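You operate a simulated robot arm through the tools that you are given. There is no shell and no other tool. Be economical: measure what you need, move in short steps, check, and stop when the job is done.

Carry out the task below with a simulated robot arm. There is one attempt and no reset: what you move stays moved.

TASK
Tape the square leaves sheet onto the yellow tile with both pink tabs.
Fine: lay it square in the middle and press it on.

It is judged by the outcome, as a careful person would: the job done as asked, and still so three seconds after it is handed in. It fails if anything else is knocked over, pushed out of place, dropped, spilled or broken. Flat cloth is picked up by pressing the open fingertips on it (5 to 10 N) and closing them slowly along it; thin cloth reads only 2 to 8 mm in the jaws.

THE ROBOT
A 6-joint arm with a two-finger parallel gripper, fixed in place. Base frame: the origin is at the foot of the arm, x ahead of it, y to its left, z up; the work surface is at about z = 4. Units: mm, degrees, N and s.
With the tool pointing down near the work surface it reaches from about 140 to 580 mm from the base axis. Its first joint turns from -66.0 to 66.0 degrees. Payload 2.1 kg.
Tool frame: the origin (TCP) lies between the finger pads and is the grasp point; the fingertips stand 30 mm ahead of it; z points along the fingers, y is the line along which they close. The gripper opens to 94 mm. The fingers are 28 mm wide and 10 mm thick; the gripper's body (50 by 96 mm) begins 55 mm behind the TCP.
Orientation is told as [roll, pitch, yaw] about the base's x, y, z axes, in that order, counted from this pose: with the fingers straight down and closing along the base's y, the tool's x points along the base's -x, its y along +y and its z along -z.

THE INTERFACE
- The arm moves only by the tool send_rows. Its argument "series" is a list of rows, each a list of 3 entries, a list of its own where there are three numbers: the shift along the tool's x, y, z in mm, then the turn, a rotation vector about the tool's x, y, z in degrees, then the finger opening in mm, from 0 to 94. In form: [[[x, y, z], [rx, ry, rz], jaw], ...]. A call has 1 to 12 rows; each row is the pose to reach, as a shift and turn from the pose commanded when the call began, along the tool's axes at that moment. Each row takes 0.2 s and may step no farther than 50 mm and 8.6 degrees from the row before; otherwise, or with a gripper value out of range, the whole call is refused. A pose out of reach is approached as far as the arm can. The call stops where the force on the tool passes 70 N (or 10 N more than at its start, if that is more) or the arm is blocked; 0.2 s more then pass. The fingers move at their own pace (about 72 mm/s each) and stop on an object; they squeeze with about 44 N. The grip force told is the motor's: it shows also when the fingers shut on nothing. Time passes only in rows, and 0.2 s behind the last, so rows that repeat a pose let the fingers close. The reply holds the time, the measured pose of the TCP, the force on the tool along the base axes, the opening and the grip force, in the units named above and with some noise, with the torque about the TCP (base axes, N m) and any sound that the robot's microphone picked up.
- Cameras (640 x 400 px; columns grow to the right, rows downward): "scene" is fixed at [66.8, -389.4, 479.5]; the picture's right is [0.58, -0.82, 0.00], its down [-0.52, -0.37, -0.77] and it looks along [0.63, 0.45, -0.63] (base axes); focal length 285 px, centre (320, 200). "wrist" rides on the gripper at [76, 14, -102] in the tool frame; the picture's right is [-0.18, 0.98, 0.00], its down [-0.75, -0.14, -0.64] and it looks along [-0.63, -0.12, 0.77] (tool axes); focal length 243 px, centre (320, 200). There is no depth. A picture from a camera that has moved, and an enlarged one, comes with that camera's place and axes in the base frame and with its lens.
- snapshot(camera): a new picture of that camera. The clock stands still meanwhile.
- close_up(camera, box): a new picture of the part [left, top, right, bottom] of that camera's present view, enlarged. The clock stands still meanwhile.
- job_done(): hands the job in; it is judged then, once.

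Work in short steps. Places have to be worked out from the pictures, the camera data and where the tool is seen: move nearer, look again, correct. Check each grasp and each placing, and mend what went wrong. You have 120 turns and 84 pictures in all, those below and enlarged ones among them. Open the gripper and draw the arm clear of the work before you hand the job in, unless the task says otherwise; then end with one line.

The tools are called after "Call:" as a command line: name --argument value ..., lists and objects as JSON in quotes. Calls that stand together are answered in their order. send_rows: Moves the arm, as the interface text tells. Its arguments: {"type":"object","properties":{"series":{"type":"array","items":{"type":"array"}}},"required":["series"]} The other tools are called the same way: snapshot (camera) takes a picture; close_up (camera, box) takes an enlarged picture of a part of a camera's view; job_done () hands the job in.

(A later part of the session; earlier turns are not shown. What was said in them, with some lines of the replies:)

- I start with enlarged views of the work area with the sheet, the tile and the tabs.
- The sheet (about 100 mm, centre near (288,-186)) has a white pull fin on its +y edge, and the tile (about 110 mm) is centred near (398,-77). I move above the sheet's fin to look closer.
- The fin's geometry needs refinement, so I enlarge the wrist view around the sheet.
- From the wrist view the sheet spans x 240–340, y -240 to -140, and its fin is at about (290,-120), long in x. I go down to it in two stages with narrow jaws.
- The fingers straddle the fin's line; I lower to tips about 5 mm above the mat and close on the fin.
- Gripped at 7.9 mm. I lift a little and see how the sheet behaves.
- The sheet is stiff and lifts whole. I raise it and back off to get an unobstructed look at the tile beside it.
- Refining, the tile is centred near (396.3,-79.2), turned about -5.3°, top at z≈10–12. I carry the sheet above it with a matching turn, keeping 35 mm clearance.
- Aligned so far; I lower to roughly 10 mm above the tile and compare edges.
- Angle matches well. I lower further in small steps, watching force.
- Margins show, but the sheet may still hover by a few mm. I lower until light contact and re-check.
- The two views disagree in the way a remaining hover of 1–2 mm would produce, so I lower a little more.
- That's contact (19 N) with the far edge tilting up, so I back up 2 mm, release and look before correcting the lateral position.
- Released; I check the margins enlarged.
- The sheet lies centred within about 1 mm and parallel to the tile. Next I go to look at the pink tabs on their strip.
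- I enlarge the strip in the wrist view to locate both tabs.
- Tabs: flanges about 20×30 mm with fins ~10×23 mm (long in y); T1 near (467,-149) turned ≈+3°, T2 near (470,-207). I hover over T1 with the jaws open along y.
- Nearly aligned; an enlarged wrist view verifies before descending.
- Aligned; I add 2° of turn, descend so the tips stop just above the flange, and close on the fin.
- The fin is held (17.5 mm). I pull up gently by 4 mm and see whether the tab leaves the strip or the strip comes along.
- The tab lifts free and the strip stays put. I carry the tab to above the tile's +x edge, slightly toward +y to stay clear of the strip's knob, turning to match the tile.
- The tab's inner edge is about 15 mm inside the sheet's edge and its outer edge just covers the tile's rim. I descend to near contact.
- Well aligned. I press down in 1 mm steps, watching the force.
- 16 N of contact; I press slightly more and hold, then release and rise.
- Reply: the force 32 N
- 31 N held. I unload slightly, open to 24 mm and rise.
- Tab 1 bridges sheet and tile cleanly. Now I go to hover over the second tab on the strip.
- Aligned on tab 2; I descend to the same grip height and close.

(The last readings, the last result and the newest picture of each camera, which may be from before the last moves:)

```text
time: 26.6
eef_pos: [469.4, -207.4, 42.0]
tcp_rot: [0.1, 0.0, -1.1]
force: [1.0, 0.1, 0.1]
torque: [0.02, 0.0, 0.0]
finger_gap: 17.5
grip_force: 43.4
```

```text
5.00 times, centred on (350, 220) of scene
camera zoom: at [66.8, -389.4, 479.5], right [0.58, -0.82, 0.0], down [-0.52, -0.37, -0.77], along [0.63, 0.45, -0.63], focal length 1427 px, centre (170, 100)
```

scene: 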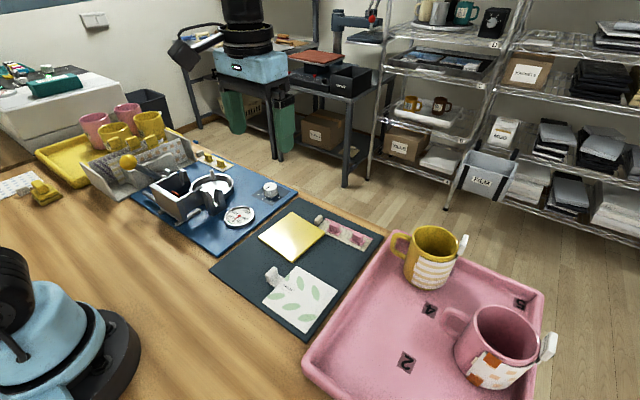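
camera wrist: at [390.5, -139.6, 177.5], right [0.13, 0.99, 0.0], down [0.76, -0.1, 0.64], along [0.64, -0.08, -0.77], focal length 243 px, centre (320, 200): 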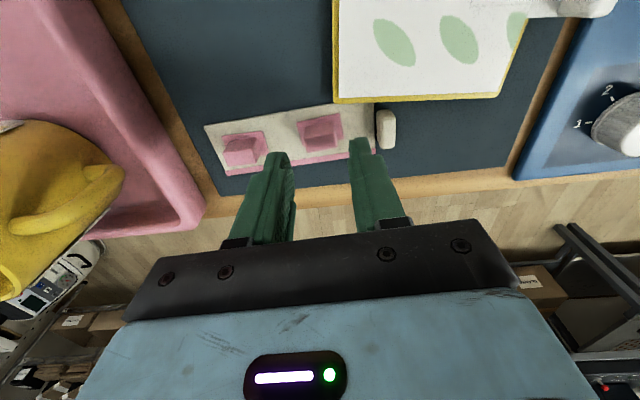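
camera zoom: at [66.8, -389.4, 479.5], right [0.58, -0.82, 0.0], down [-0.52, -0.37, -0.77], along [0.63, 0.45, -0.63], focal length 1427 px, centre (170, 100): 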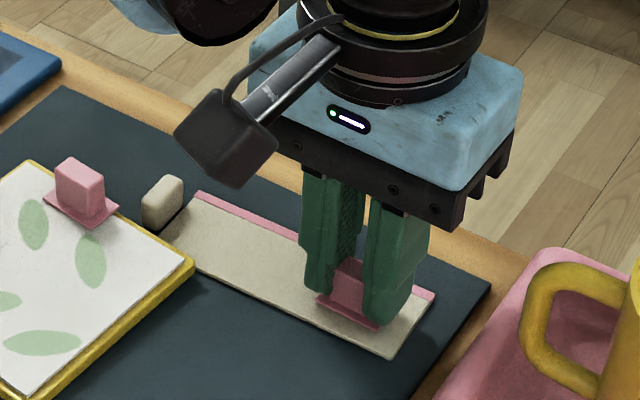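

Gripped (17.5 mm). I pull it slowly off the strip, lift high, and carry it to above the middle of the tile's -x edge.

Call:
send_rows --series '[[[0, 0, -1], [0, 0, 0], 12], [[0, 0, -2], [0, 0, 0], 12], [[0, 0, -5], [0, 0, 0], 12], [[0, 0, -30], [0, 0, 0], 12], [[0, 0, -60], [0, 0, 0], 12], [[30, 32, -60], [0, 0, 1], 12], [[60, 64, -60], [0, 0, 2], 12], [[90, 97, -60], [0, 0, 3], 12], [[119.6, 130, -60], [0, 0, 4.4], 12], [[119.6, 130, -30], [0, 0, 4.4], 12], [[119.6, 130, -30], [0, 0, 4.4], 12]]'

Call:
snapshot --camera "wrist"

Call:
close_up --camera "scene" --box '[240, 180, 390, 280]'

```text
time: 29.0
eef_pos: [350.9, -75.2, 72.3]
tcp_rot: [-0.1, -0.1, -5.4]
force: [0.5, -0.8, 0.6]
torque: [0.02, 0.01, 0.0]
finger_gap: 17.3
grip_force: 44.2
```

```text
38 pictures are left
camera wrist: at [276.6, -53.5, 173.6], right [0.28, 0.96, 0.0], down [0.74, -0.21, 0.64], along [0.62, -0.18, -0.77], focal length 243 px, centre (320, 200)
```

wrist: 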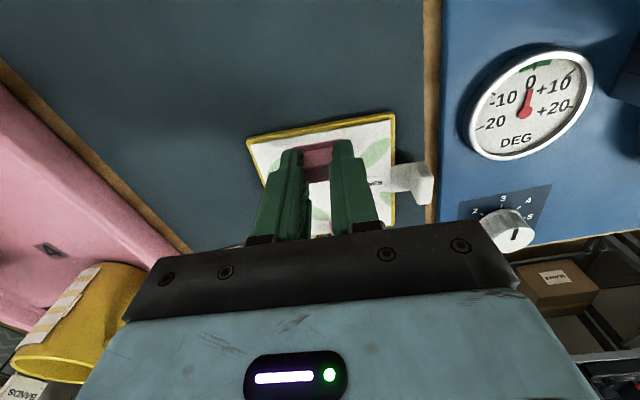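

```text
4.00 times, centred on (315, 230) of scene
camera zoom: at [66.8, -389.4, 479.5], right [0.58, -0.82, 0.0], down [-0.52, -0.37, -0.77], along [0.63, 0.45, -0.63], focal length 1142 px, centre (340, 80)
```

zoom: 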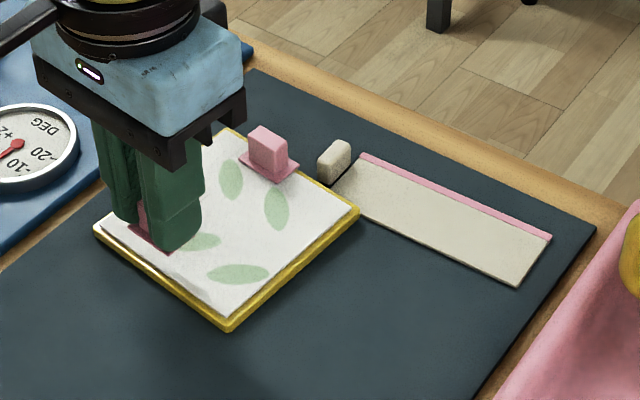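

Tab 2 is over the -x edge. I lower to just above contact and check the alignment.

Call:
send_rows --series '[[[0, 0, 10], [0, 0, 0], 12], [[0, 0, 18], [0, 0, 0], 12], [[0, 0, 20.5], [0, 0, 0], 12], [[0, 0, 20.5], [0, 0, 0], 12]]'

Call:
close_up --camera "wrist" --box '[220, 90, 420, 215]'

Call:
close_up --camera "scene" --box '[250, 195, 340, 265]'

```text
time: 30.0
eef_pos: [351.4, -73.9, 50.1]
tcp_rot: [0.0, 0.0, -5.4]
force: [0.3, -0.1, 0.6]
torque: [0.01, 0.0, 0.0]
finger_gap: 17.8
grip_force: 43.5
```

```text
3.20 times, centred on (320, 152) of wrist
camera zoom: at [277.2, -53.6, 153.2], right [0.28, 0.96, 0.0], down [0.74, -0.21, 0.64], along [0.62, -0.18, -0.77], focal length 776 px, centre (320, 352)
```

zoom: 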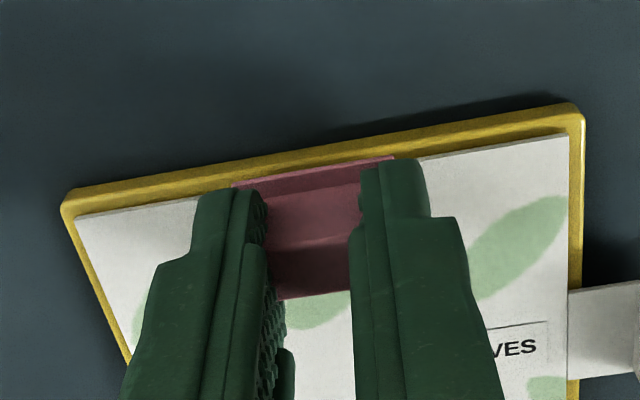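

```text
5.71 times, centred on (295, 230) of scene
camera zoom: at [66.8, -389.4, 479.5], right [0.58, -0.82, 0.0], down [-0.52, -0.37, -0.77], along [0.63, 0.45, -0.63], focal length 1631 px, centre (463, 29)
```

zoom: 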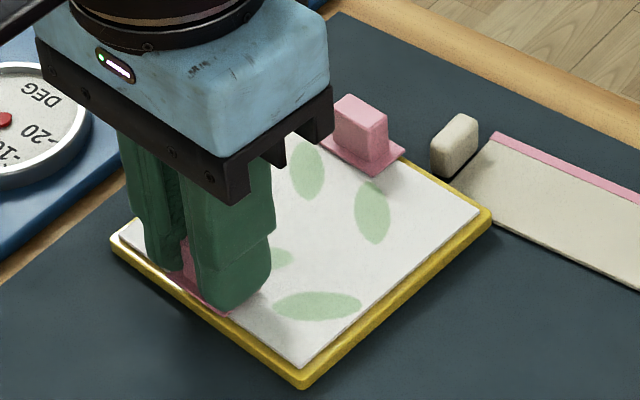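

The tab's outer edge sits just inside the tile rim; I shift it 1.5 mm outward so it fully bridges the rim, then press down in small steps.

Call:
send_rows --series '[[[1.5, 0, 0], [0, 0, 0], 12], [[1.5, 0, 1], [0, 0, 0], 12], [[1.5, 0, 2], [0, 0, 0], 12], [[1.5, 0, 3], [0, 0, 0], 12], [[1.5, 0, 3], [0, 0, 0], 12]]'

```text
time: 31.2
eef_pos: [350.4, -75.8, 46.7]
tcp_rot: [0.1, 0.0, -5.5]
force: [-0.7, -1.3, 1.5]
torque: [-0.03, -0.03, -0.02]
finger_gap: 17.6
grip_force: 43.9
```

No firm contact yet; I continue down in sub-millimetre steps.

Call:
send_rows --series '[[[0, 0, 0.7], [0, 0, 0], 12], [[0, 0, 1.4], [0, 0, 0], 12], [[0, 0, 1.4], [0, 0, 0], 12], [[0, 0, 1.4], [0, 0, 0], 12]]'

Call:
close_up --camera "wrist" --box '[220, 90, 420, 215]'

```text
time: 32.2
eef_pos: [350.3, -74.9, 47.9]
tcp_rot: [0.0, 0.0, -5.4]
force: [-0.7, -0.3, 18.2]
torque: [-0.03, -0.13, -0.03]
finger_gap: 17.4
grip_force: 44.3
```

```text
3.20 times, centred on (320, 152) of wrist
camera zoom: at [275.7, -53.6, 149.0], right [0.28, 0.96, 0.0], down [0.74, -0.21, 0.64], along [0.62, -0.18, -0.77], focal length 776 px, centre (320, 352)
```

zoom: 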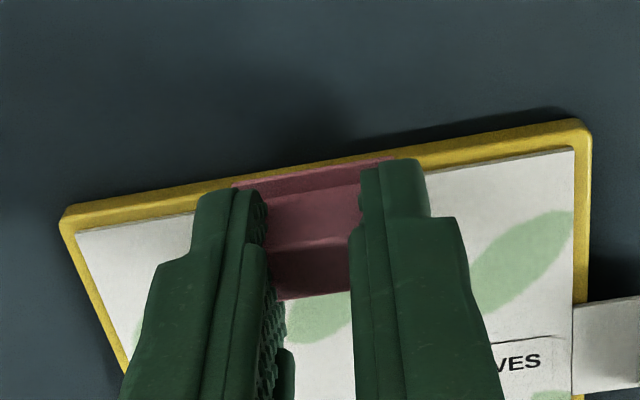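

Contact at 18 N with the tab spanning sheet and rim. I press to about 30 N, hold, then release and rise.

Call:
send_rows --series '[[[0, 0, 0.5], [0, 0, 0], 12], [[0, 0, 0.9], [0, 0, 0], 12], [[0, 0, 0.9], [0, 0, 0], 12], [[0, 0, 0.9], [0, 0, 0], 12]]'

Call:
send_rows --series '[[[0, 0, -1], [0, 0, 0], 12], [[0, 0, -1], [0, 0, 0], 20], [[0, 0, -1], [0, 0, 0], 26], [[0, 0, -1], [0, 0, 0], 26], [[0, 0, -10], [0, 0, 0], 26], [[0, 0, -40], [0, 0, 0], 26], [[0, 0, -80], [0, 0, 0], 26], [[10, 0, -120], [0, 0, 0], 26], [[10, 0, -120], [0, 0, 0], 26]]'

Call:
snapshot --camera "wrist"

Call:
close_up --camera "scene" --box '[250, 185, 370, 275]'

```text
time: 33.2
eef_pos: [350.9, -74.8, 45.4]
tcp_rot: [0.1, 0.0, -5.4]
force: [-0.9, -0.8, 31.1]
torque: [-0.03, -0.21, 0.02]
finger_gap: 17.4
grip_force: 43.5
```

```text
time: 35.2
eef_pos: [342.0, -72.8, 166.3]
tcp_rot: [0.0, 0.0, -5.4]
force: [0.2, -0.7, 0.0]
torque: [0.01, -0.01, 0.0]
finger_gap: 26.1
grip_force: 0.1
```

```text
33 pictures are left
camera wrist: at [266.2, -52.2, 267.7], right [0.28, 0.96, 0.0], down [0.74, -0.21, 0.64], along [0.62, -0.18, -0.77], focal length 243 px, centre (320, 200)
```

wrist: 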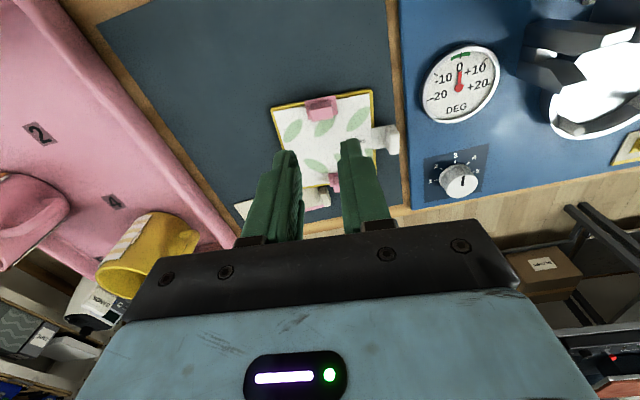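

```text
4.44 times, centred on (310, 230) of scene
camera zoom: at [66.8, -389.4, 479.5], right [0.58, -0.82, 0.0], down [-0.52, -0.37, -0.77], along [0.63, 0.45, -0.63], focal length 1268 px, centre (364, 67)
```

zoom: 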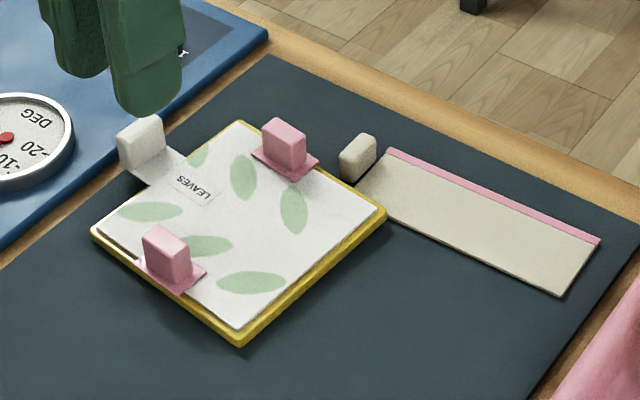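

Both tabs are on. I draw the arm back and up, then check the result in a clear view.

Call:
send_rows --series '[[[30, -15, -20], [0, 0, 0], 40], [[60, -30, -40], [0, 0, 0], 60], [[70, -60, -60], [0, 0, 0], 60], [[70, -80, -60], [0, 0, 0], 60], [[70, -80, -60], [0, 0, 0], 60]]'

Call:
close_up --camera "wrist" --box '[300, 80, 460, 210]'

Call:
snapshot --camera "scene"

```text
time: 36.4
eef_pos: [262.2, -146.3, 226.0]
tcp_rot: [0.1, 0.0, -5.4]
force: [-0.1, 0.7, -0.6]
torque: [0.02, -0.01, 0.0]
finger_gap: 60.1
grip_force: 0.1
```

```text
3.08 times, centred on (380, 145) of wrist
camera zoom: at [188.0, -125.5, 328.3], right [0.28, 0.96, 0.0], down [0.74, -0.21, 0.64], along [0.62, -0.18, -0.77], focal length 746 px, centre (135, 369)
```

zoom: 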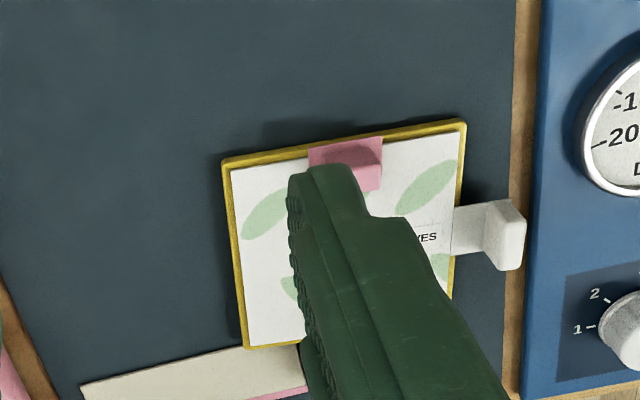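

```text
30 pictures are left
```

scene: 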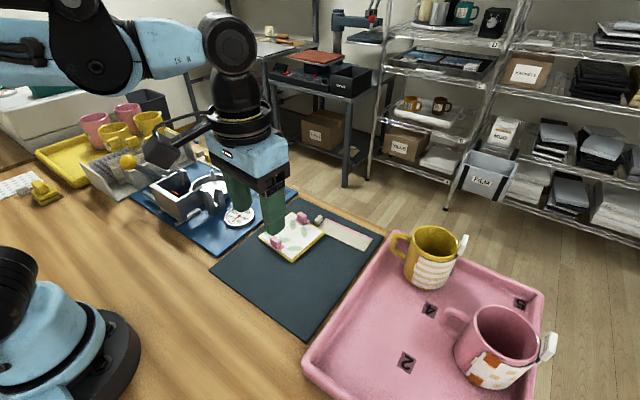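

One more sideways move clears the finger from the line of sight for the final check.

Call:
send_rows --series '[[[0, -40, -20], [0, 0, 0], 40], [[0, -75, -40], [0, 0, 0], 30], [[0, -75, -40], [0, 0, 0], 30]]'

Call:
close_up --camera "wrist" --box '[340, 80, 500, 210]'

Call:
close_up --camera "scene" --box '[250, 190, 350, 270]'

```text
time: 37.2
eef_pos: [255.9, -221.5, 265.9]
tcp_rot: [-0.1, 0.0, -5.5]
force: [-0.1, 0.0, -0.6]
torque: [-0.03, 0.02, 0.02]
finger_gap: 30.3
grip_force: 0.1
```

```text
3.08 times, centred on (420, 145) of wrist
camera zoom: at [180.8, -200.2, 367.4], right [0.28, 0.96, 0.0], down [0.74, -0.21, 0.64], along [0.62, -0.18, -0.77], focal length 746 px, centre (12, 369)
```

zoom: 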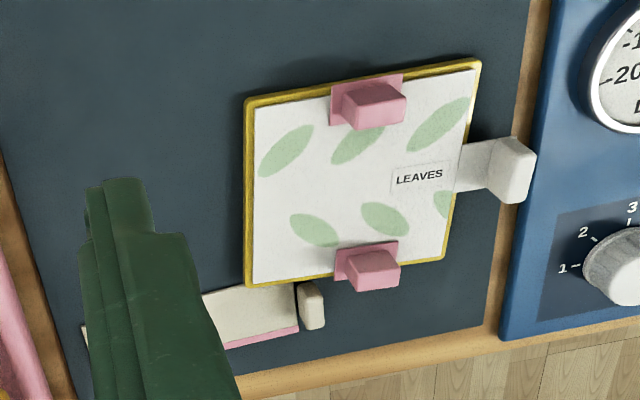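

```text
5.00 times, centred on (300, 230) of scene
camera zoom: at [66.8, -389.4, 479.5], right [0.58, -0.82, 0.0], down [-0.52, -0.37, -0.77], along [0.63, 0.45, -0.63], focal length 1427 px, centre (420, 50)
```

zoom: 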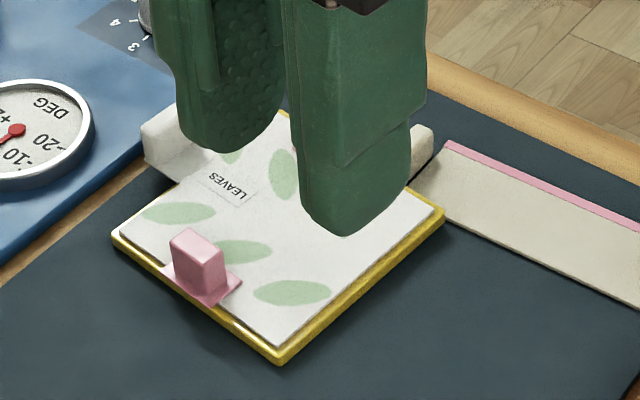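

The sheet lies centred and square on the tile, both tabs bridge it to opposite rims, and nothing else has moved. The gripper is open and clear, so I hand in.

Call:
job_done

```text
The job is handed in.
```

The leaves sheet is centred and square on the yellow tile, with a pink tab pressed on at about 31 N across each of two opposite edges; one tab sits about 10 mm off the middle of its edge to clear the strip's knob.
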